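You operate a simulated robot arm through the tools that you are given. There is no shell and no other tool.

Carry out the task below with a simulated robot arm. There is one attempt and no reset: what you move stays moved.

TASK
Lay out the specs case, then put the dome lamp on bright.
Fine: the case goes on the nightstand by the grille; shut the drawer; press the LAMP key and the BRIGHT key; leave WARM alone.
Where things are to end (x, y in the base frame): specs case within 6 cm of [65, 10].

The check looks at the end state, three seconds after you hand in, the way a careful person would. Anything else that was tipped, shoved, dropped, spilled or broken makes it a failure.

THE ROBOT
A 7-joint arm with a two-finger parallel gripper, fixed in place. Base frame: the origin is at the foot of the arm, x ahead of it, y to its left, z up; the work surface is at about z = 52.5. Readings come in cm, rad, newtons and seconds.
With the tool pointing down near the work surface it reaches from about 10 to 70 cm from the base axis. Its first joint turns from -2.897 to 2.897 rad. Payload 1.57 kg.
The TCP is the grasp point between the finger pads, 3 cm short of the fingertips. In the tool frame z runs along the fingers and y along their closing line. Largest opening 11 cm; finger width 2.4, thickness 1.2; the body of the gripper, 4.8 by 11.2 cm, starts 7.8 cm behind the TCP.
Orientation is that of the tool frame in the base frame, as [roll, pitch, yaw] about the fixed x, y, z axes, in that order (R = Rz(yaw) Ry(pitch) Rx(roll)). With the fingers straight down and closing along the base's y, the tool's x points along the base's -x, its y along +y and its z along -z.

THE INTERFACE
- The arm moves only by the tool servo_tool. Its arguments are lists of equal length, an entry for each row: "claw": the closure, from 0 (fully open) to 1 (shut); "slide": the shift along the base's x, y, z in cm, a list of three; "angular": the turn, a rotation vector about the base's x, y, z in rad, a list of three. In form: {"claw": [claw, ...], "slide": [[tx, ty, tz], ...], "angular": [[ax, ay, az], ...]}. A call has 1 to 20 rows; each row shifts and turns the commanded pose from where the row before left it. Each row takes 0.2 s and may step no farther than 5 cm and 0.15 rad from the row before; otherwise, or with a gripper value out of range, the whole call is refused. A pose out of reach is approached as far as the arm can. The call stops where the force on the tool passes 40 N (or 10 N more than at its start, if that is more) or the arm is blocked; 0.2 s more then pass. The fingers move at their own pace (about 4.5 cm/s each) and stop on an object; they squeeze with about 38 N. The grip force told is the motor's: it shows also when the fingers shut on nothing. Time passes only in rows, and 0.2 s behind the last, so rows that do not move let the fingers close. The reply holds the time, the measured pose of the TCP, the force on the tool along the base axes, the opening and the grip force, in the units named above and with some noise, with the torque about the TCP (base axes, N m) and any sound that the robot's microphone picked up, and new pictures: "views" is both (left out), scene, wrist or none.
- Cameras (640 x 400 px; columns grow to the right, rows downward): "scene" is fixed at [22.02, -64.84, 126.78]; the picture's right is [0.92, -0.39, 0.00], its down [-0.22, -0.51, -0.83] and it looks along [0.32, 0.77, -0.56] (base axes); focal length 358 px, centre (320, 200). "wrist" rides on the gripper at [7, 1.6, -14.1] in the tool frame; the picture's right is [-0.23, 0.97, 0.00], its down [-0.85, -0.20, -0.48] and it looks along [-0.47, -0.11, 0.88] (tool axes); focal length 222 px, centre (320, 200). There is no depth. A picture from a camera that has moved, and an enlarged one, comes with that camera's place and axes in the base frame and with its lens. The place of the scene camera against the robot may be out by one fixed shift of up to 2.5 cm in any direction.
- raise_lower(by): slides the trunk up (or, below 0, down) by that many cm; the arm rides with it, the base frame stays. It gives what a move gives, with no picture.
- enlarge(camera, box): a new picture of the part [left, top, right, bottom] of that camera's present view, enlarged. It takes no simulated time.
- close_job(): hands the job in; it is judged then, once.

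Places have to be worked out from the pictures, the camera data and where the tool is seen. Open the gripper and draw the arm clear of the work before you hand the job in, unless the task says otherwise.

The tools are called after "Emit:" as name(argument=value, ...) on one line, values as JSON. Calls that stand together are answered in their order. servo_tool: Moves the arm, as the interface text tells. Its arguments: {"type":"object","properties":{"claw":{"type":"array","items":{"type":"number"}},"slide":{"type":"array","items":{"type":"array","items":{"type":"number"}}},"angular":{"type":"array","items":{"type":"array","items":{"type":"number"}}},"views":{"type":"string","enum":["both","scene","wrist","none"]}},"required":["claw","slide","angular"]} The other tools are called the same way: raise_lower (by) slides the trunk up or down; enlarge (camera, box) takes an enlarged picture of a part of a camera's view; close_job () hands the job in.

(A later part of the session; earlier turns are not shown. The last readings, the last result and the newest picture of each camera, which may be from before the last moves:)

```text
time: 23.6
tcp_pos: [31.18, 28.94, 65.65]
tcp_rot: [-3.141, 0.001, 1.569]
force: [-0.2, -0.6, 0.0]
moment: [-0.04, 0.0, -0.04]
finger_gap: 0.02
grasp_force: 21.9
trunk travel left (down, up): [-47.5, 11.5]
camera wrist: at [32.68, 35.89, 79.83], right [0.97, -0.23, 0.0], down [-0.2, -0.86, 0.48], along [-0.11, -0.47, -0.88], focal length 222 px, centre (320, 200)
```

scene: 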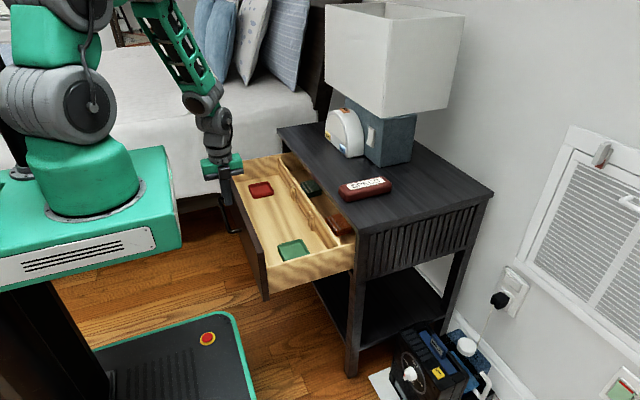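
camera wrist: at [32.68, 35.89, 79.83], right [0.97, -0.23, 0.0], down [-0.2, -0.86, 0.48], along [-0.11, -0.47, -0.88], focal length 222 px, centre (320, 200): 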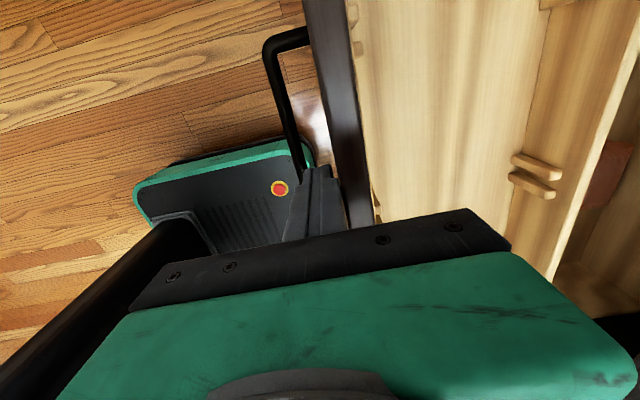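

The drawer slides easily and its contents are riding along. I'll continue pushing slowly.

Emit:
servo_tool(claw=[1, 1, 1, 1, 1, 1, 1, 1, 1, 1, 1, 1, 1, 1, 1, 1], slide=[[0.6, 0, 0], [0.8, 0, 0], [0.8, 0, 0], [0.8, 0, 0], [0.8, 0, 0], [0.8, 0, 0], [0.8, 0, 0], [0.8, 0, 0], [0.8, 0, 0], [0.8, 0, 0], [0.8, 0, 0], [0.8, 0, 0], [0.8, 0, 0], [0.8, 0, 0], [0.8, 0, 0], [0.6, 0, 0]], angular=[[0, 0, 0], [0, 0, 0], [0, 0, 0], [0, 0, 0], [0, 0, 0], [0, 0, 0], [0, 0, 0], [0, 0, 0], [0, 0, 0], [0, 0, 0], [0, 0, 0], [0, 0, 0], [0, 0, 0], [0, 0, 0], [0, 0, 0], [0, 0, 0]])

```text
time: 27.0
tcp_pos: [43.56, 28.9, 65.78]
tcp_rot: [-3.141, 0.001, 1.571]
force: [0.1, -0.9, -0.5]
moment: [0.04, -0.03, 0.0]
finger_gap: 0.0
grasp_force: 21.6
trunk travel left (down, up): [-47.5, 11.5]
camera wrist: at [45.16, 35.82, 79.84], right [0.97, -0.23, 0.0], down [-0.2, -0.86, 0.48], along [-0.11, -0.47, -0.88], focal length 222 px, centre (320, 200)
```

scene: 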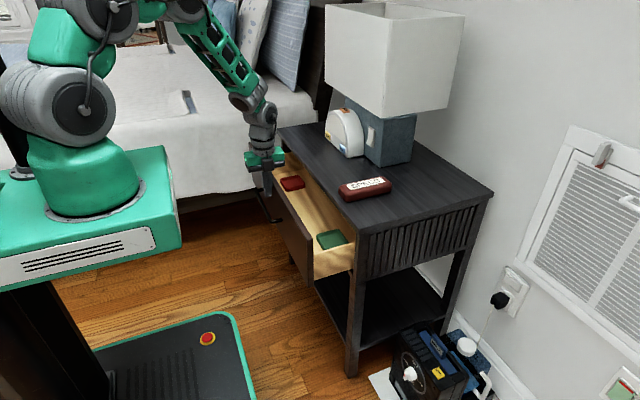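
wrist: 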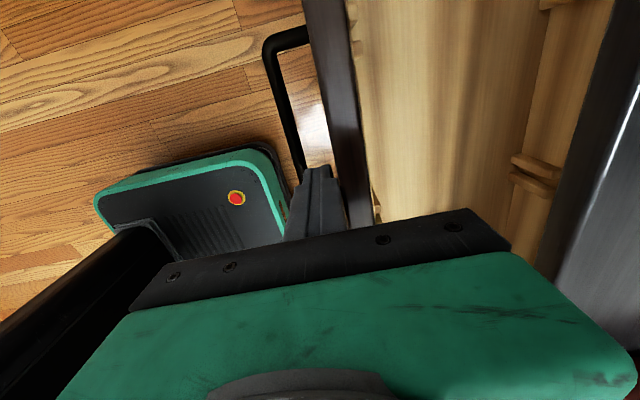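

The drawer is now about half closed and following the fingers. I'll keep pushing toward the cabinet front.

Emit:
servo_tool(claw=[1, 1, 1, 1, 1, 1, 1, 1, 1, 1, 1], slide=[[0.6, 0, 0], [0.8, 0, 0], [0.8, 0, 0], [0.8, 0, 0], [0.8, 0, 0], [0.8, 0, 0], [0.8, 0, 0], [0.8, 0, 0], [0.8, 0, 0], [0.7, 0, 0], [0.5, 0, 0]], angular=[[0, 0, 0], [0, 0, 0], [0, 0, 0], [0, 0, 0], [0, 0, 0], [0, 0, 0], [0, 0, 0], [0, 0, 0], [0, 0, 0], [0, 0, 0], [0, 0, 0]])

```text
time: 29.4
tcp_pos: [51.74, 29.03, 65.79]
tcp_rot: [3.14, 0.001, 1.572]
force: [0.9, -0.5, 0.7]
moment: [0.0, 0.01, 0.02]
finger_gap: 0.0
grasp_force: 21.4
trunk travel left (down, up): [-47.5, 11.5]
camera wrist: at [53.3, 35.95, 79.82], right [0.97, -0.23, 0.0], down [-0.2, -0.86, 0.48], along [-0.11, -0.47, -0.88], focal length 222 px, centre (320, 200)
```

scene: 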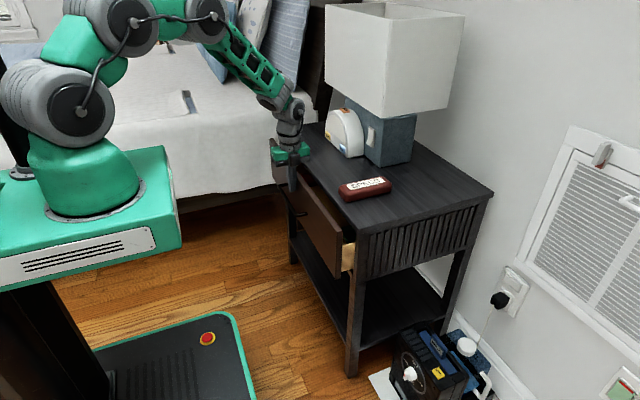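
wrist: 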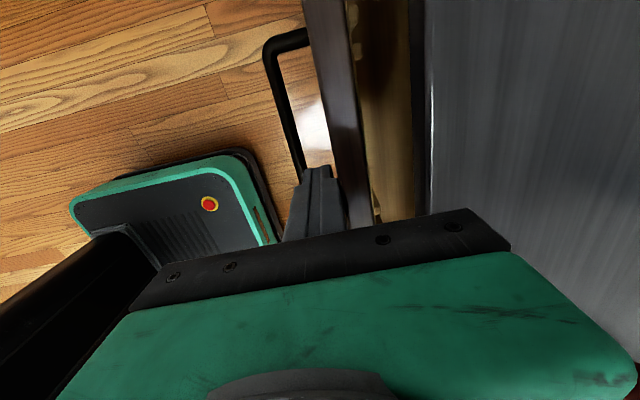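

About 3–5 cm of travel remains. I'll push more slowly and watch for the end-stop force.

Emit:
servo_tool(claw=[1, 1, 1, 1, 1, 1], slide=[[0.5, 0, 0], [0.5, 0, 0], [0.5, 0, 0], [0.5, 0, 0], [0.4, 0, 0], [0.3, 0, 0]], angular=[[0, 0, 0], [0, 0, 0], [0, 0, 0], [0, 0, 0], [0, 0, 0], [0, 0, 0]])

```text
time: 30.8
tcp_pos: [54.43, 28.89, 65.74]
tcp_rot: [-3.139, 0.001, 1.571]
force: [-0.6, -1.3, -0.2]
moment: [-0.03, -0.01, 0.0]
finger_gap: 0.0
grasp_force: 21.2
trunk travel left (down, up): [-47.5, 11.5]
camera wrist: at [56.01, 35.85, 79.79], right [0.97, -0.23, 0.0], down [-0.2, -0.85, 0.48], along [-0.11, -0.47, -0.88], focal length 222 px, centre (320, 200)
```

scene: 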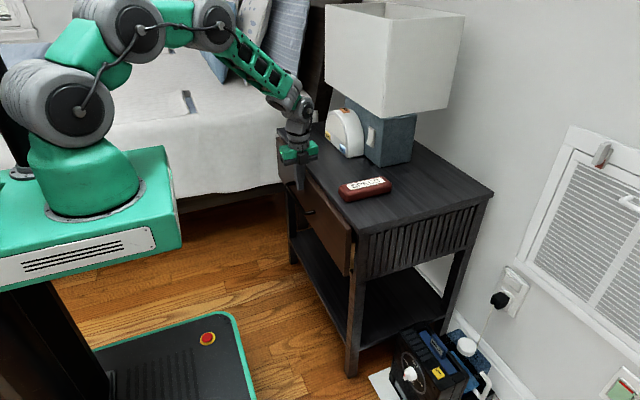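
wrist: 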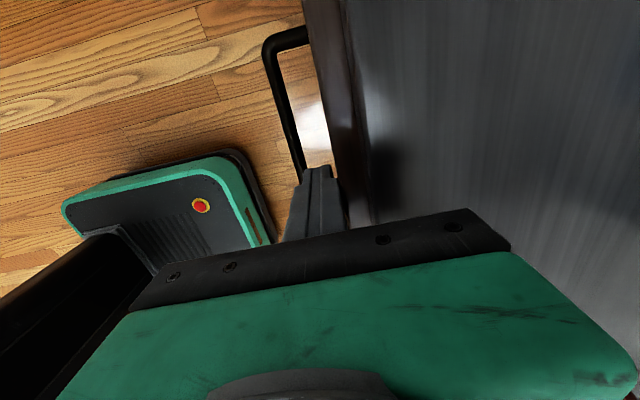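

The panel is close to the cabinet front. I'll keep pushing in small steps until it seats.

Emit:
servo_tool(claw=[1, 1, 1, 1, 1], slide=[[0.3, 0, 0], [0.3, 0, 0], [0.3, 0, 0], [0.3, 0, 0], [0.3, 0, 0]], angular=[[0, 0, 0], [0, 0, 0], [0, 0, 0], [0, 0, 0], [0, 0, 0]])

```text
time: 32.0
tcp_pos: [55.74, 28.91, 65.76]
tcp_rot: [-3.141, -0.001, 1.571]
force: [-0.1, 0.7, 0.0]
moment: [0.02, -0.02, 0.02]
finger_gap: 0.02
grasp_force: 21.0
trunk travel left (down, up): [-47.5, 11.5]
camera wrist: at [57.44, 35.9, 79.81], right [0.97, -0.23, 0.0], down [-0.2, -0.85, 0.48], along [-0.11, -0.47, -0.88], focal length 222 px, centre (320, 200)
```

scene: 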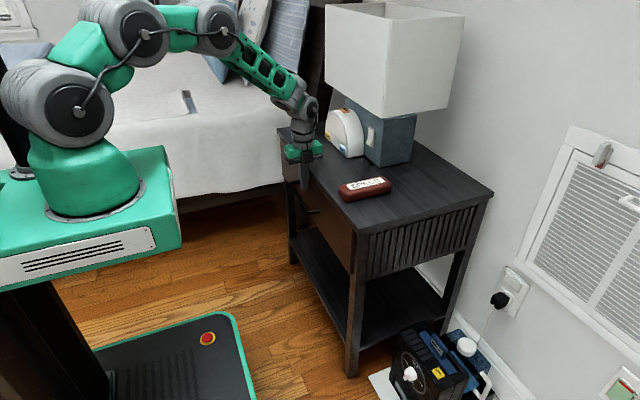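
wrist: 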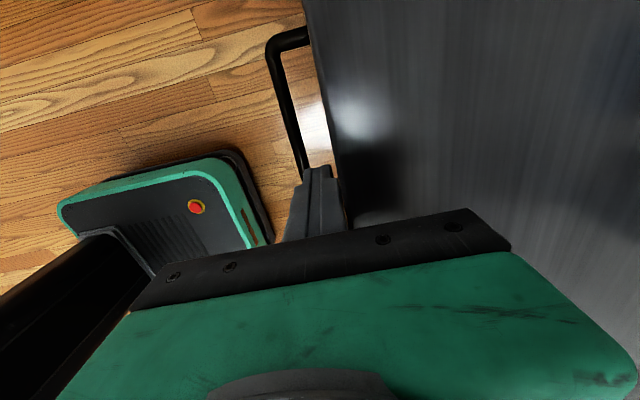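

The panel is now sliding under the tabletop edge (inset drawer). I'll take smaller steps while watching the force.

Emit:
servo_tool(claw=[1, 1, 1], slide=[[0.2, 0, 0], [0.2, 0, 0], [0.2, 0, 0]], angular=[[0, 0, 0], [0, 0, 0], [0, 0, 0]])

Emit:
enlarge(camera="scene", box=[260, 110, 400, 290])

```text
time: 32.8
tcp_pos: [55.85, 28.93, 65.81]
tcp_rot: [-3.135, 0.005, 1.575]
force: [-34.5, -0.3, 6.7]
moment: [-0.06, -1.54, -0.49]
finger_gap: 0.01
grasp_force: 21.4
trunk travel left (down, up): [-47.5, 11.5]
camera wrist: at [57.56, 35.94, 79.76], right [0.97, -0.22, -0.01], down [-0.19, -0.85, 0.48], along [-0.11, -0.47, -0.88], focal length 222 px, centre (320, 200)
```

scene: 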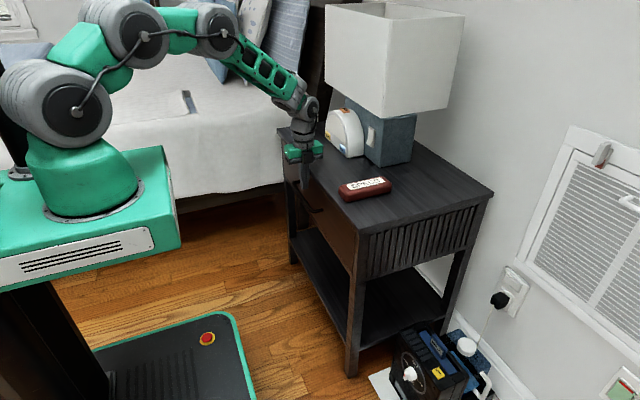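
wrist: 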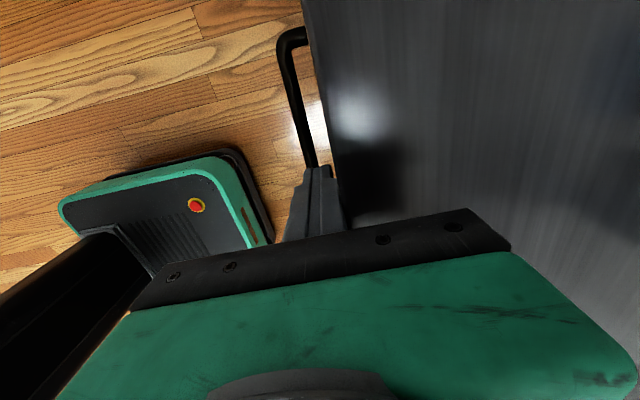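

```text
2.22 times, centred on (330, 200) of scene
camera zoom: at [22.02, -64.84, 126.78], right [0.92, -0.39, 0.0], down [-0.22, -0.51, -0.83], along [0.32, 0.77, -0.56], focal length 795 px, centre (298, 200)
```

zoom: 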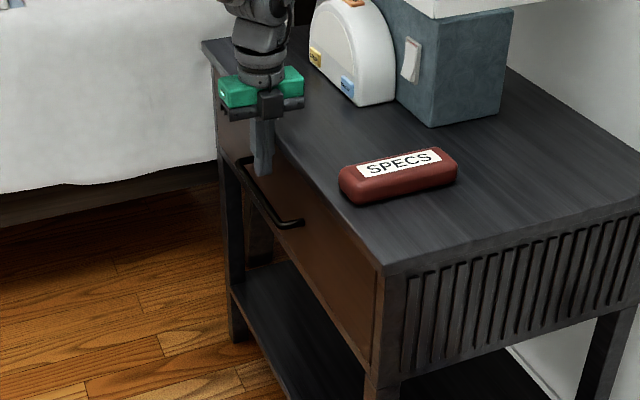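

The push was blocked at 34 N. The moment puts the contact about 4 cm above the TCP, so the finger is on the tabletop edge rather than the panel, and the handle shows the drawer moved further in. I'll back off and inspect.

Emit:
servo_tool(claw=[1, 1, 1, 1], slide=[[-1.0, 0, 0], [-1.5, 0, 0], [-2.0, 0, 0], [-2.0, 0, 0]], angular=[[0, 0, 0], [0, 0, 0], [0, 0, 0], [0, 0, 0]])

Emit:
enlarge(camera="scene", box=[260, 110, 400, 290])

Emit:
enlarge(camera="wrist", box=[220, 0, 460, 220])

```text
time: 33.8
tcp_pos: [49.92, 29.0, 65.85]
tcp_rot: [3.141, -0.001, 1.571]
force: [0.7, -0.2, 0.2]
moment: [0.0, 0.01, -0.03]
finger_gap: 0.01
grasp_force: 21.5
trunk travel left (down, up): [-47.5, 11.5]
camera wrist: at [51.56, 35.97, 79.94], right [0.97, -0.23, 0.0], down [-0.2, -0.86, 0.48], along [-0.11, -0.47, -0.88], focal length 222 px, centre (320, 200)
```

scene: 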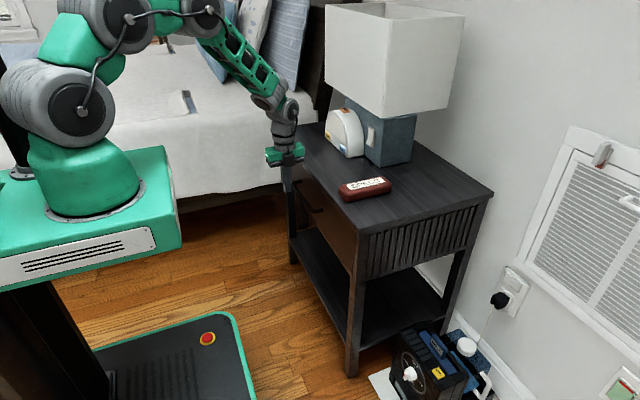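
wrist: 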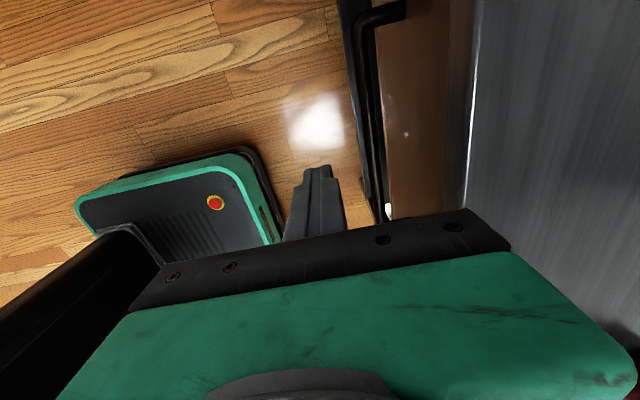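

```text
2.22 times, centred on (330, 200) of scene
camera zoom: at [22.02, -64.84, 126.78], right [0.92, -0.39, 0.0], down [-0.22, -0.51, -0.83], along [0.32, 0.77, -0.56], focal length 795 px, centre (298, 200)
```

zoom: 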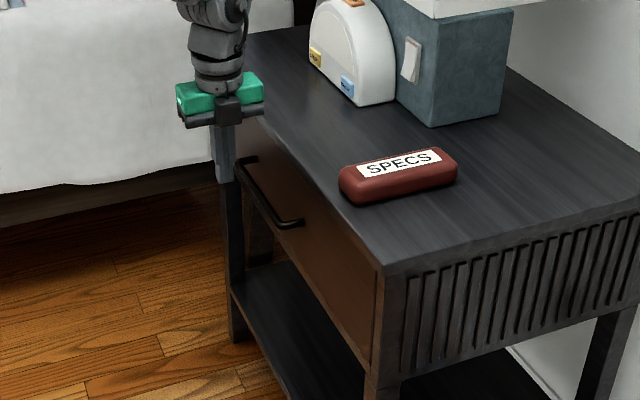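

```text
1.82 times, centred on (340, 110) of wrist
camera zoom: at [51.56, 35.97, 79.94], right [0.97, -0.23, 0.0], down [-0.2, -0.86, 0.48], along [-0.11, -0.47, -0.88], focal length 404 px, centre (284, 364)
```

zoom: 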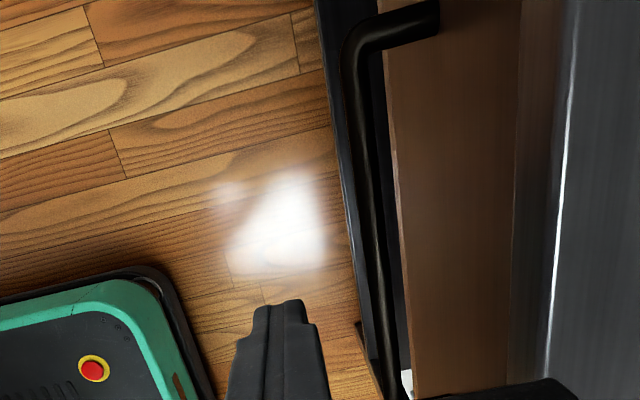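

The handle bar is now at x≈54.9, so the panel face is near x≈58.1, about flush with the top's edge. I'll zoom in to see whether the drawer is fully seated.

Emit:
enlarge(camera="scene", box=[320, 205, 380, 300])

Emit:
enlarge(camera="scene", box=[280, 165, 340, 230])

Emit:
enlarge(camera="wrist", box=[340, 0, 500, 220])

```text
4.21 times, centred on (350, 252) of scene
camera zoom: at [22.02, -64.84, 126.78], right [0.92, -0.39, 0.0], down [-0.22, -0.51, -0.83], along [0.32, 0.77, -0.56], focal length 1507 px, centre (194, -21)
```

zoom: 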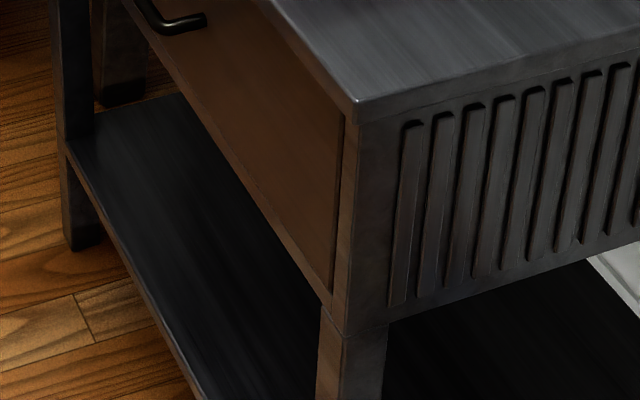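

```text
6.15 times, centred on (310, 198) of scene
camera zoom: at [22.02, -64.84, 126.78], right [0.92, -0.39, 0.0], down [-0.22, -0.51, -0.83], along [0.32, 0.77, -0.56], focal length 2202 px, centre (382, 215)
```

zoom: 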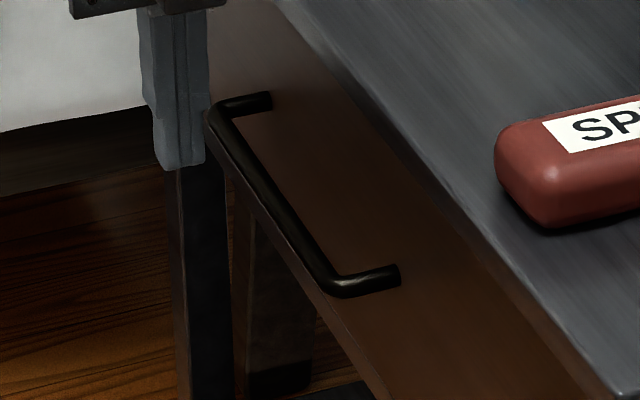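

```text
1.82 times, centred on (420, 110) of wrist
camera zoom: at [51.56, 35.97, 79.94], right [0.97, -0.23, 0.0], down [-0.2, -0.86, 0.48], along [-0.11, -0.47, -0.88], focal length 404 px, centre (138, 364)
```

zoom: 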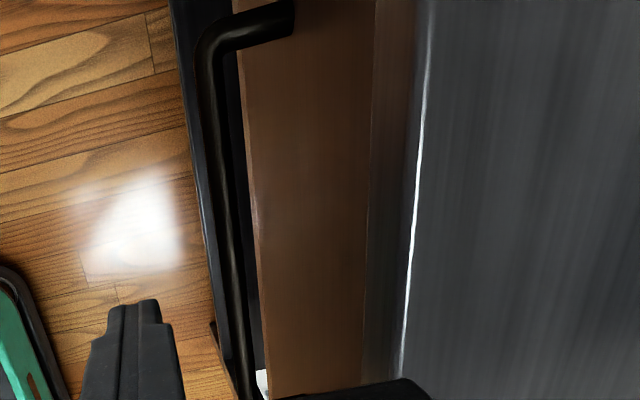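

The panel looks flush with the leg, but I want to confirm by pressing on the handle bar. I'll rise, and rotate the hand another −90° (camera on the +x side), which also suits the key presses later.

Emit:
servo_tool(claw=[1, 1, 1, 1, 1, 1, 1, 1, 1, 1, 1, 1, 1, 1, 1], slide=[[-0.5, 0, 2.5], [-0.5, 0, 3.0], [0, 0, 3.0], [0, 0, 3.0], [0, 0, 2.5], [0, 0, 0], [0, 0, 0], [0, 0, 0], [0, 0, 0], [0, 0, 0], [0, 0, 0], [0, 0, 0], [0, 0, 0], [0, 0, 0], [0, 0, 0]], angular=[[0, 0, 0], [0, 0, 0], [0, 0, 0], [0, 0, -0.08], [0, 0, -0.14], [0, 0, -0.14], [0, 0, -0.14], [0, 0, -0.14], [0, 0, -0.14], [0, 0, -0.14], [0, 0, -0.14], [0, 0, -0.14], [0, 0, -0.14], [0, 0, -0.14], [0, 0, -0.091]])

```text
time: 37.0
tcp_pos: [49.02, 28.94, 79.77]
tcp_rot: [-3.141, 0.0, 0.725]
force: [-0.1, -0.1, -0.3]
moment: [0.03, -0.02, 0.03]
finger_gap: 0.01
grasp_force: 21.2
out of reach, approached as far as the arm can: row 10, 11, 12, 13, 14, 15
trunk travel left (down, up): [-47.5, 11.5]
camera wrist: at [55.3, 32.26, 93.84], right [0.47, -0.88, 0.0], down [-0.77, -0.42, 0.48], along [-0.42, -0.23, -0.88], focal length 222 px, centre (320, 200)
```

scene: 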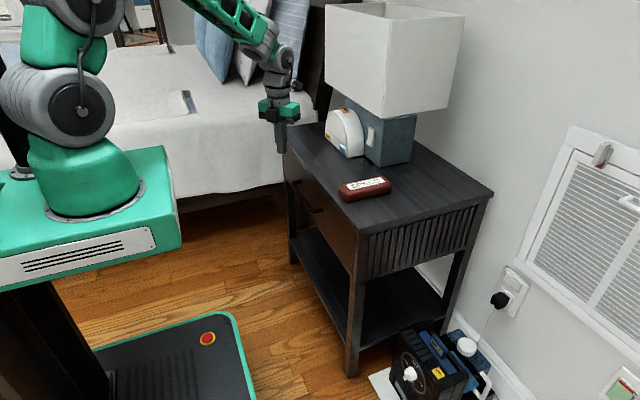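
wrist: 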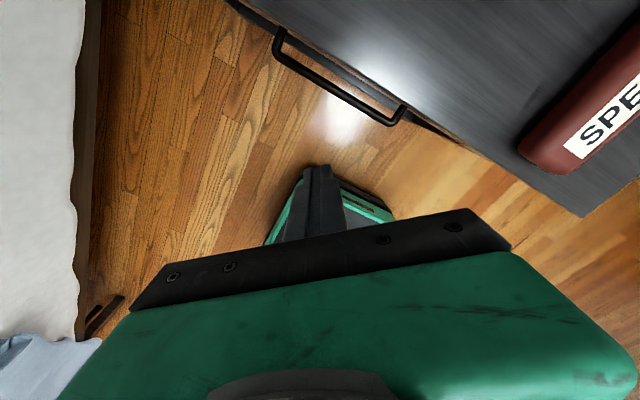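

The hand hit its wrist limit at yaw 0.73, so I'll rotate back the other way to the original yaw (π), which is near mid-range.

Emit:
servo_tool(claw=[1, 1, 1, 1, 1, 1, 1, 1, 1, 1, 1], slide=[[0, 0, 0], [0, 0, 0], [0, 0, 0], [0, 0, 0], [0, 0, 0], [0, 0, 0], [0, 0, 0], [0, 0, 0], [0, 0, 0], [0, 0, 0], [0, 0, 0]], angular=[[0, 0, 0.1428], [0, 0, 0.1428], [0, 0, 0.1428], [0, 0, 0.1428], [0, 0, 0.1428], [0, 0, 0.1428], [0, 0, 0.1428], [0, 0, 0.1428], [0, 0, 0.1428], [0, 0, 0.1428], [0, 0, 0.1428]], views="none")

```text
time: 39.4
tcp_pos: [48.97, 28.95, 79.7]
tcp_rot: [-3.141, 0.001, 2.296]
force: [-0.3, -0.3, 0.5]
moment: [0.0, -0.01, -0.02]
finger_gap: 0.0
grasp_force: 21.4
trunk travel left (down, up): [-47.5, 11.5]
```

Yaw is at 2.30; another +0.845 rad brings it back to π.

Emit:
servo_tool(claw=[1, 1, 1, 1, 1, 1], slide=[[0, 0, 0], [0, 0, 0], [0, 0, 0], [0, 0, 0], [0, 0, 0], [0, 0, 0]], angular=[[0, 0, 0.141], [0, 0, 0.141], [0, 0, 0.141], [0, 0, 0.141], [0, 0, 0.141], [0, 0, 0.14]])

Emit:
enlarge(camera="wrist", box=[160, 0, 480, 240])

```text
time: 40.8
tcp_pos: [49.14, 29.03, 79.69]
tcp_rot: [3.141, -0.001, -3.141]
force: [-0.7, -0.5, -0.4]
moment: [-0.02, -0.02, 0.04]
finger_gap: 0.0
grasp_force: 21.7
trunk travel left (down, up): [-47.5, 11.5]
camera wrist: at [42.02, 30.56, 93.77], right [0.23, 0.97, 0.0], down [0.85, -0.2, 0.48], along [0.47, -0.11, -0.88], focal length 222 px, centre (320, 200)
```

scene: 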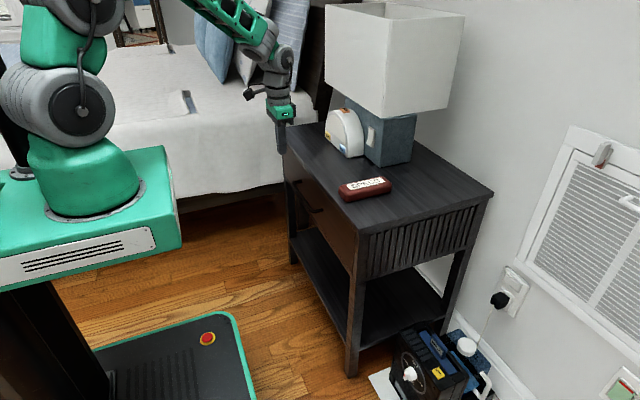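
wrist: 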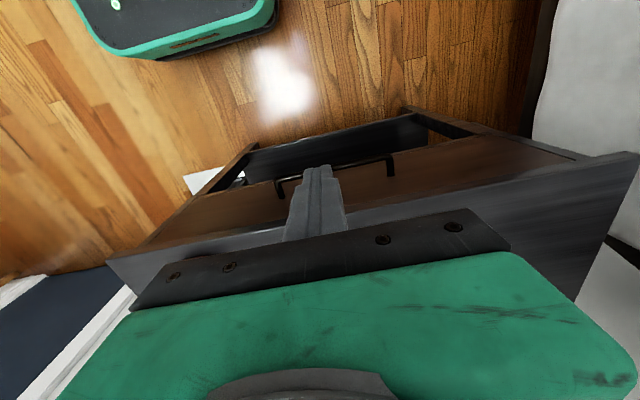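

```text
1.67 times, centred on (320, 120) of wrist
camera zoom: at [42.02, 30.56, 93.77], right [0.23, 0.97, 0.0], down [0.85, -0.2, 0.48], along [0.47, -0.11, -0.88], focal length 370 px, centre (320, 333)
```

zoom: 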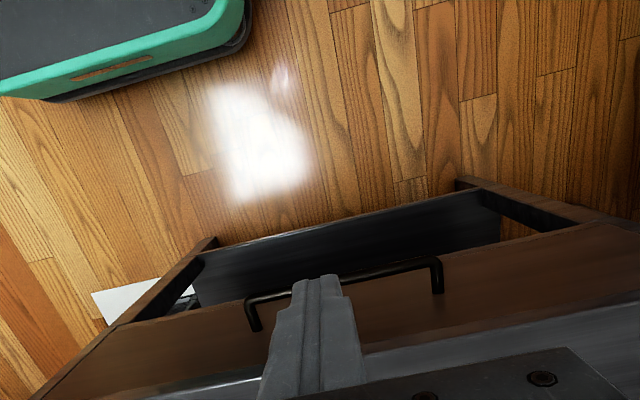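

The drawer panel looks in line with the frame here. I'll zoom on both ends to see whether it sits flush with the legs.

Emit:
enlarge(camera="wrist", box=[480, 100, 640, 210])

Emit:
enlarge(camera="wrist", box=[90, 160, 260, 290])

```text
3.64 times, centred on (560, 155) of wrist
camera zoom: at [42.02, 30.56, 93.77], right [0.23, 0.97, 0.0], down [0.85, -0.2, 0.48], along [0.47, -0.11, -0.88], focal length 808 px, centre (-553, 364)
```

zoom: 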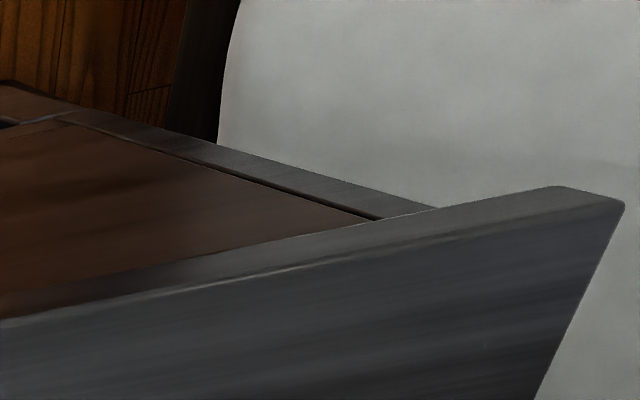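

```text
3.08 times, centred on (175, 225) of wrist
camera zoom: at [42.02, 30.56, 93.77], right [0.23, 0.97, 0.0], down [0.85, -0.2, 0.48], along [0.47, -0.11, -0.88], focal length 684 px, centre (766, 123)
```

zoom: 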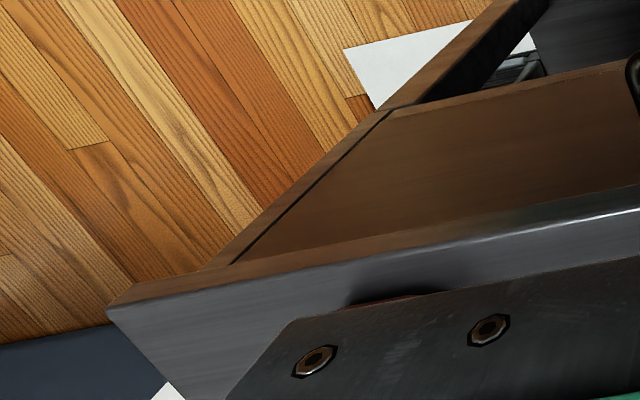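

The panel looks flush with an even gap on both sides. As a confirmation I'll press lightly on the handle bar (x≈54.9, z≈59.6) from in front.

Emit:
servo_tool(claw=[1, 1, 1, 1, 1, 1, 1, 1, 1], slide=[[0, 0, -2.2], [0, 0, -2.5], [0, 0, -2.5], [0, 0, -2.5], [0.3, 0, -2.5], [0.5, 0, -2.5], [0.5, 0, -2.0], [0.3, 0, -1.5], [0.3, 0, -0.5]], angular=[[0, 0, 0], [0, 0, 0], [0, 0, 0], [0, 0, 0], [0, 0, 0], [0, 0, 0], [0, 0, 0], [0, 0, 0], [0, 0, 0]])

```text
time: 42.8
tcp_pos: [50.93, 29.05, 60.86]
tcp_rot: [-3.142, 0.0, 3.138]
force: [-0.3, 0.0, 0.1]
moment: [-0.01, -0.04, -0.01]
finger_gap: 0.0
grasp_force: 21.3
trunk travel left (down, up): [-47.5, 11.5]
camera wrist: at [43.88, 30.64, 75.08], right [0.23, 0.97, 0.0], down [0.85, -0.2, 0.48], along [0.47, -0.11, -0.88], focal length 222 px, centre (320, 200)
```

scene: 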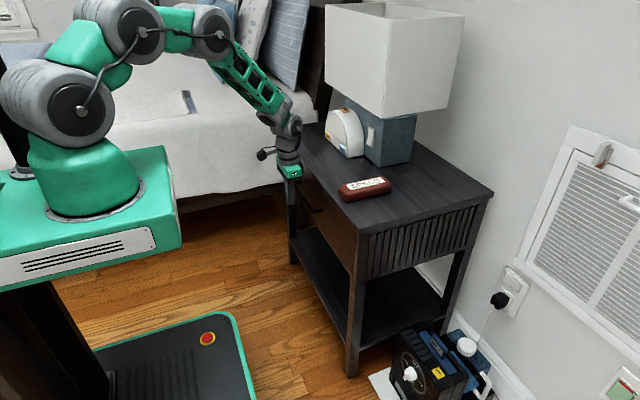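
wrist: 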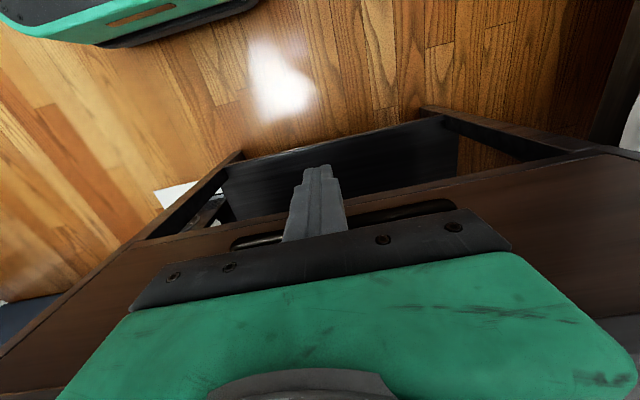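

The finger is right in front of the handle bar. I'll push forward in small steps and note where contact occurs.

Emit:
servo_tool(claw=[1, 1, 1, 1, 1, 1], slide=[[0.5, 0, 0], [0.5, 0, 0], [0.4, 0, 0], [0.3, 0, 0], [0.3, 0, 0], [0.2, 0, 0]], angular=[[0, 0, 0], [0, 0, 0], [0, 0, 0], [0, 0, 0], [0, 0, 0], [0, 0, 0]], views="none")

```text
time: 44.2
tcp_pos: [52.89, 28.93, 61.13]
tcp_rot: [-3.14, -0.003, -3.141]
force: [-12.8, -3.2, 5.0]
moment: [0.38, -1.38, 0.06]
finger_gap: 0.0
grasp_force: 20.9
trunk travel left (down, up): [-47.5, 11.5]
```

Contact force came at about 10 cm above the TCP, so the hand body touched the tabletop edge instead of the handle. I'll back off and tilt the tool ~45° so the fingertips lead and the hand trails up and behind.

Emit:
servo_tool(claw=[1, 1, 1, 1, 1, 1, 1, 1, 1], slide=[[-1.0, 0, 0], [-2.0, 0, 0.5], [-2.0, 0, 1.0], [0, 0, 1.0], [0, 0, 1.0], [0, 0, 0.5], [0, 0, 0], [0, 0, 0], [0, 0, 0]], angular=[[0, 0, 0], [0, 0, 0], [0, 0, 0], [0, -0.13, 0], [0, -0.13, 0], [0, -0.13, 0], [0, -0.13, 0], [0, -0.13, 0], [0, -0.135, 0]])

```text
time: 46.2
tcp_pos: [48.16, 29.14, 65.16]
tcp_rot: [3.138, 0.789, 3.137]
force: [0.0, 0.4, -0.2]
moment: [0.02, -0.04, -0.01]
finger_gap: 0.02
grasp_force: 21.1
trunk travel left (down, up): [-47.5, 11.5]
camera wrist: at [33.1, 30.64, 70.08], right [0.16, 0.97, 0.16], down [0.26, -0.2, 0.94], along [0.95, -0.11, -0.29], focal length 222 px, centre (320, 200)
```

scene: 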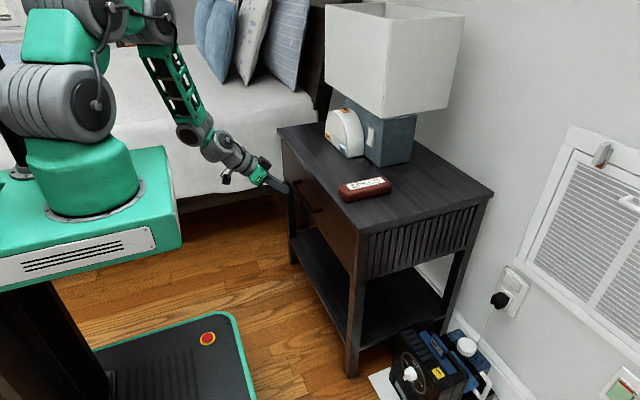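
wrist: 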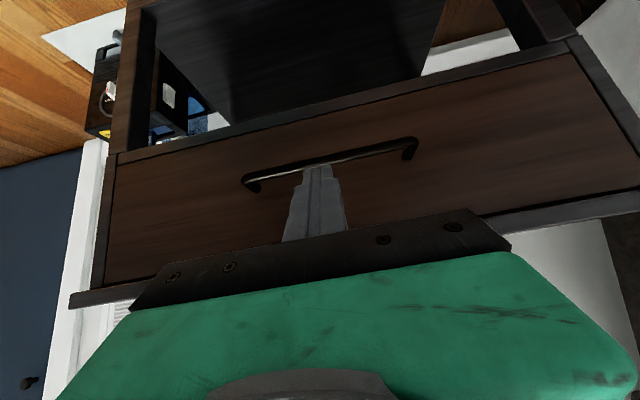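

The front view shows the drawer inset with even gaps. I'll touch the panel above the handle with the tilted fingertip to confirm it is at its stop.

Emit:
servo_tool(claw=[1, 1, 1, 1, 1, 1, 1], slide=[[1.5, 0, 0.5], [1.5, 0, 0], [1.5, 0, 0], [1.0, 0, 0], [0.5, 0, 0], [0.3, 0, 0], [0.3, 0, 0]], angular=[[0, 0, 0], [0, 0, 0], [0, 0, 0], [0, 0, 0], [0, 0, 0], [0, 0, 0], [0, 0, 0]])

```text
time: 47.8
tcp_pos: [54.83, 29.02, 65.41]
tcp_rot: [3.141, 0.785, 3.138]
force: [-0.1, -1.1, 0.3]
moment: [-0.02, -0.02, -0.03]
finger_gap: 0.03
grasp_force: 21.1
trunk travel left (down, up): [-47.5, 11.5]
camera wrist: at [39.7, 30.57, 70.54], right [0.16, 0.97, 0.16], down [0.27, -0.2, 0.94], along [0.95, -0.11, -0.29], focal length 222 px, centre (320, 200)
```

scene: 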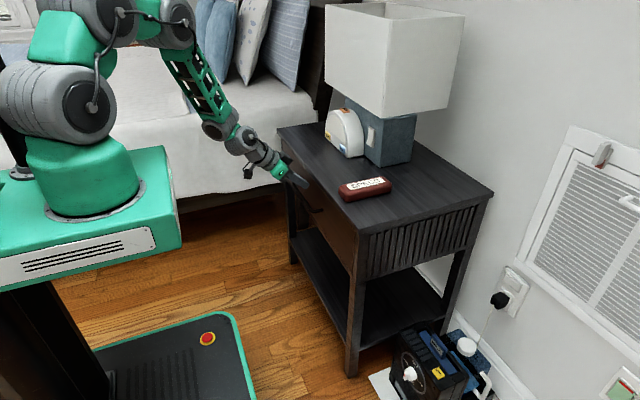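
wrist: 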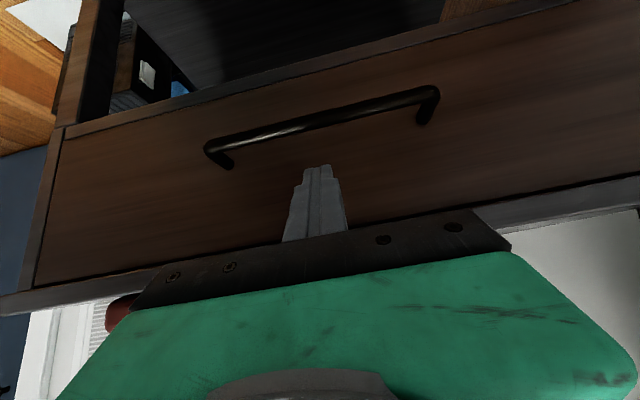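

Not in contact yet at TCP x=54.8. I'll keep advancing in small steps.

Emit:
servo_tool(claw=[1, 1, 1, 1, 1], slide=[[0.3, 0, 0], [0.3, 0, 0], [0.2, 0, 0], [0.2, 0, 0], [0.2, 0, 0]], angular=[[0, 0, 0], [0, 0, 0], [0, 0, 0], [0, 0, 0], [0, 0, 0]], views="none")

```text
time: 49.0
tcp_pos: [55.55, 29.06, 65.42]
tcp_rot: [-3.141, 0.78, -3.139]
force: [-32.3, 3.0, 9.4]
moment: [-0.07, 0.11, 0.08]
finger_gap: 0.02
grasp_force: 21.2
trunk travel left (down, up): [-47.5, 11.5]
```

Firm 32 N resistance, with the contact point at the panel (x≈58.5, z≈64), so the drawer is fully shut against its stop. I'll back off, then rise and move toward the dome lamp in front of the BRIGHT key.

Emit:
servo_tool(claw=[1, 1, 1, 1, 1, 1, 1, 1, 1], slide=[[-1.5, 0, 0], [-2.5, 0, 0.5], [-2.0, 0, 3.0], [0, 0.5, 4.0], [0, 0.8, 4.0], [1.0, 0.8, 3.0], [2.0, 0.8, 1.5], [2.5, 0.8, 0], [2.5, 0, 0]], angular=[[0, 0, 0], [0, 0, 0], [0, 0, 0], [0, 0, 0], [0, 0, 0], [0, 0, 0], [0, 0, 0], [0, 0, 0], [0, 0, 0]])

Emit:
enlarge(camera="wrist", box=[180, 40, 480, 230])

```text
time: 51.0
tcp_pos: [57.88, 32.77, 81.18]
tcp_rot: [3.138, 0.784, 3.137]
force: [-0.4, 0.2, -0.3]
moment: [0.02, 0.03, 0.0]
finger_gap: 0.0
grasp_force: 21.3
trunk travel left (down, up): [-47.5, 11.5]
camera wrist: at [42.85, 34.33, 86.35], right [0.16, 0.97, 0.16], down [0.27, -0.2, 0.94], along [0.95, -0.11, -0.29], focal length 222 px, centre (320, 200)
```

scene: 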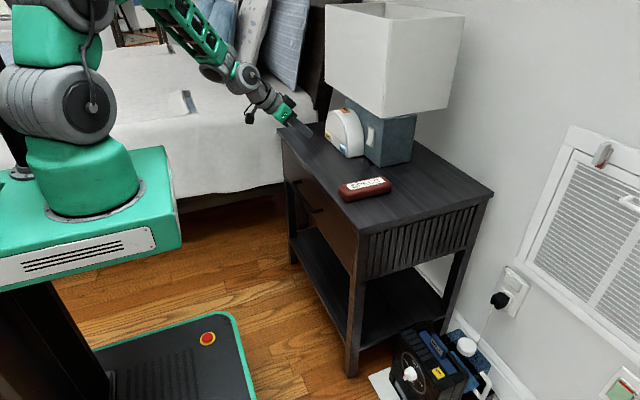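
wrist: 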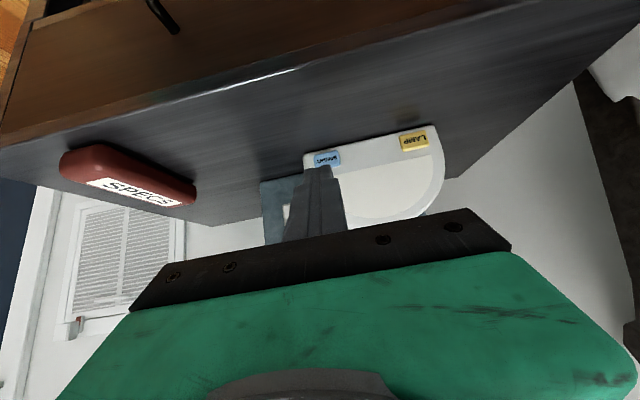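

```text
2.11 times, centred on (330, 135) of wrist
camera zoom: at [42.85, 34.33, 86.35], right [0.16, 0.97, 0.16], down [0.27, -0.2, 0.94], along [0.95, -0.11, -0.29], focal length 468 px, centre (299, 337)
```

zoom: 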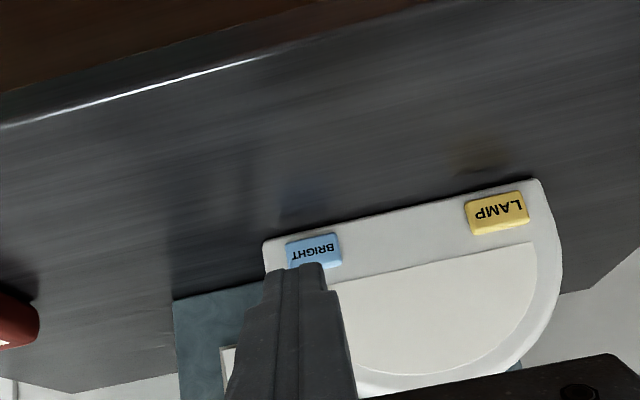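

In this (upside-down) view both keys are clear: BRIGHT ≈ (71.5, 33.0, 72) and LAMP ≈ (71.5, 45.0, 72). I'll advance to a pre-press position in front of BRIGHT at low height.

Emit:
servo_tool(claw=[1, 1, 1, 1, 1, 1], slide=[[1.5, 0, -1.5], [1.5, 0, -1.5], [1.5, 0, -1.5], [1.5, 0, -1.2], [1.2, 0.1, -1.0], [0.8, 0.1, -0.7]], angular=[[0, 0, 0], [0, 0, 0], [0, 0, 0], [0, 0, 0], [0, 0, 0], [0, 0, 0]])

Emit:
enlarge(camera="wrist", box=[220, 40, 500, 220])

Emit:
enlarge(camera="scene", box=[280, 90, 400, 180])

```text
time: 52.4
tcp_pos: [65.97, 32.92, 74.07]
tcp_rot: [3.14, 0.786, 3.138]
force: [0.7, -0.5, -0.8]
moment: [-0.03, 0.02, -0.01]
finger_gap: 0.01
grasp_force: 21.1
trunk travel left (down, up): [-47.5, 11.5]
camera wrist: at [50.98, 34.46, 79.07], right [0.16, 0.97, 0.16], down [0.27, -0.2, 0.94], along [0.95, -0.11, -0.29], focal length 222 px, centre (320, 200)
```

scene: 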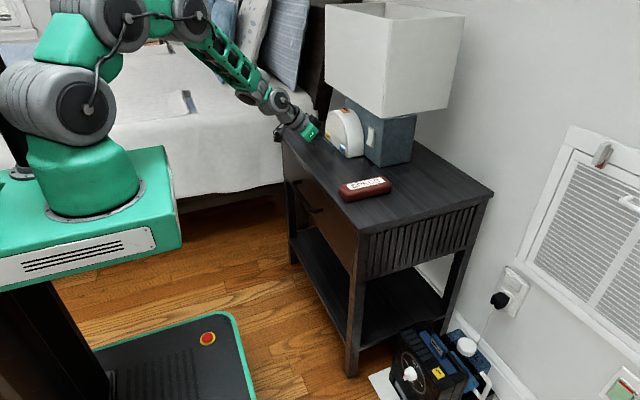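
wrist: 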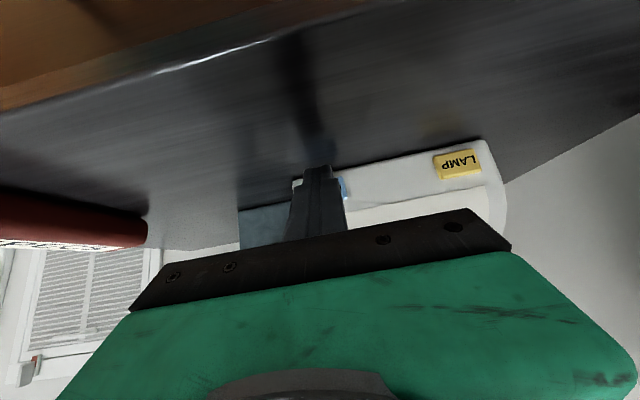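

```text
2.22 times, centred on (360, 130) of wrist
camera zoom: at [50.98, 34.46, 79.07], right [0.16, 0.97, 0.16], down [0.27, -0.2, 0.94], along [0.95, -0.11, -0.29], focal length 494 px, centre (231, 356)
```

zoom: 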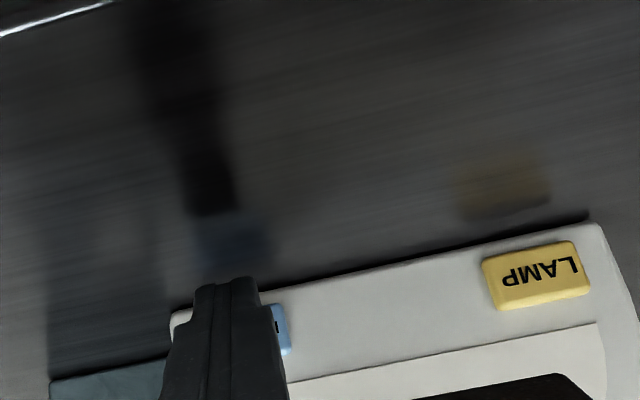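

```text
4.44 times, centred on (340, 135) of scene
camera zoom: at [22.02, -64.84, 126.78], right [0.92, -0.39, 0.0], down [-0.22, -0.51, -0.83], along [0.32, 0.77, -0.56], focal length 1590 px, centre (231, 489)
```

zoom: 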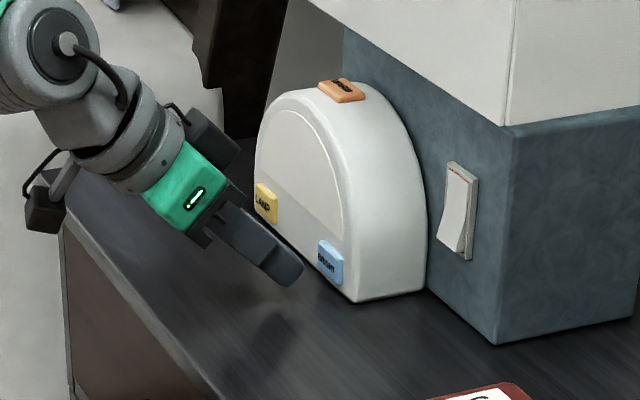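

The finger is lined up with BRIGHT (key y≈32.6, z≈71.8). I'll lower slightly and creep forward, checking force and sound.

Emit:
servo_tool(claw=[1, 1, 1, 1], slide=[[0, -0.2, -0.7], [0.5, 0, 0], [0.5, 0, 0], [0.3, 0, 0]], angular=[[0, 0, 0], [0, 0, 0], [0, 0, 0], [0, 0, 0]], views="scene")

Emit:
enlarge(camera="scene", box=[320, 120, 370, 160])

```text
time: 53.4
tcp_pos: [67.2, 32.84, 73.2]
tcp_rot: [3.14, 0.784, 3.138]
force: [0.2, -0.1, -0.6]
moment: [-0.03, 0.01, -0.01]
finger_gap: 0.02
grasp_force: 21.6
trunk travel left (down, up): [-47.5, 11.5]
```

scene: 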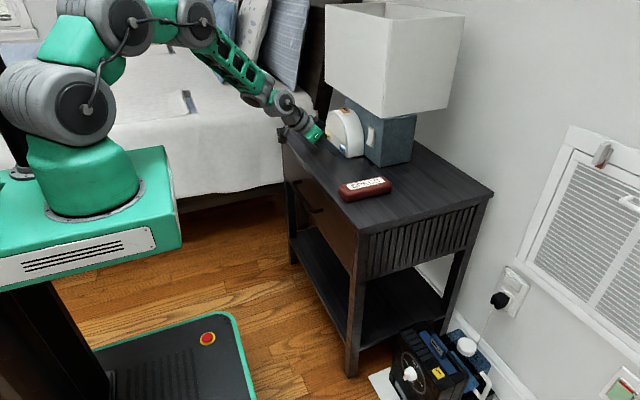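

```text
10.00 times, centred on (345, 140) of scene
camera zoom: at [22.02, -64.84, 126.78], right [0.92, -0.39, 0.0], down [-0.22, -0.51, -0.83], along [0.32, 0.77, -0.56], focal length 3578 px, centre (70, 800)
```

zoom: 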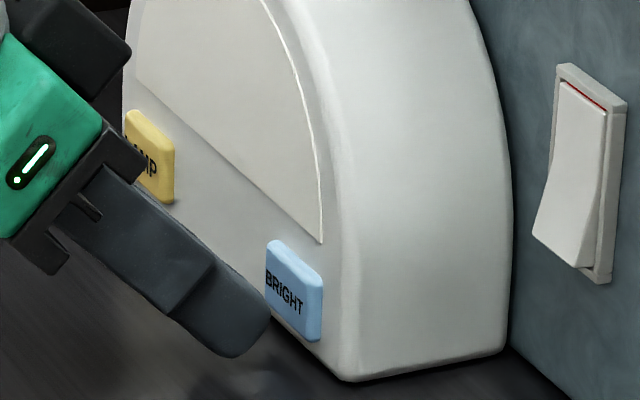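

The fingertip is at mid-height of the BRIGHT key with about a centimetre to go. I'll creep forward in small steps.

Emit:
servo_tool(claw=[1, 1, 1], slide=[[0.3, 0, 0], [0.25, 0, 0], [0.2, 0, 0]], angular=[[0, 0, 0], [0, 0, 0], [0, 0, 0]], views="none")

Emit:
enlarge(camera="scene", box=[320, 120, 370, 160])

```text
time: 54.2
tcp_pos: [68.06, 32.75, 73.49]
tcp_rot: [3.14, 0.785, 3.137]
force: [-1.0, 0.2, 0.6]
moment: [-0.04, -0.03, 0.03]
finger_gap: 0.01
grasp_force: 21.3
trunk travel left (down, up): [-47.5, 11.5]
```

```text
10.00 times, centred on (345, 140) of scene
camera zoom: at [22.02, -64.84, 126.78], right [0.92, -0.39, 0.0], down [-0.22, -0.51, -0.83], along [0.32, 0.77, -0.56], focal length 3578 px, centre (70, 800)
```

zoom: 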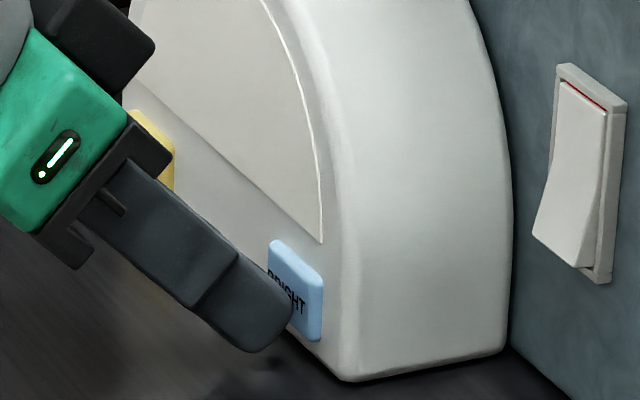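

Just touching or about to. I'll press on with small increments.

Emit:
servo_tool(claw=[1, 1], slide=[[0.2, 0, 0], [0.2, 0, 0]], angular=[[0, 0, 0], [0, 0, 0]], views="none")

Emit:
enlarge(camera="scene", box=[320, 120, 370, 160])

```text
time: 54.8
tcp_pos: [68.45, 32.66, 73.54]
tcp_rot: [3.139, 0.786, 3.139]
force: [-2.7, -0.5, 0.4]
moment: [0.0, 0.05, -0.04]
finger_gap: 0.0
grasp_force: 21.4
trunk travel left (down, up): [-47.5, 11.5]
heard: click
```

```text
10.00 times, centred on (345, 140) of scene
camera zoom: at [22.02, -64.84, 126.78], right [0.92, -0.39, 0.0], down [-0.22, -0.51, -0.83], along [0.32, 0.77, -0.56], focal length 3578 px, centre (70, 800)
```

zoom: 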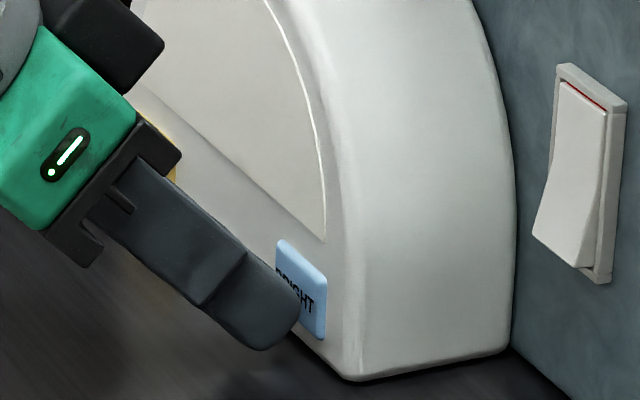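

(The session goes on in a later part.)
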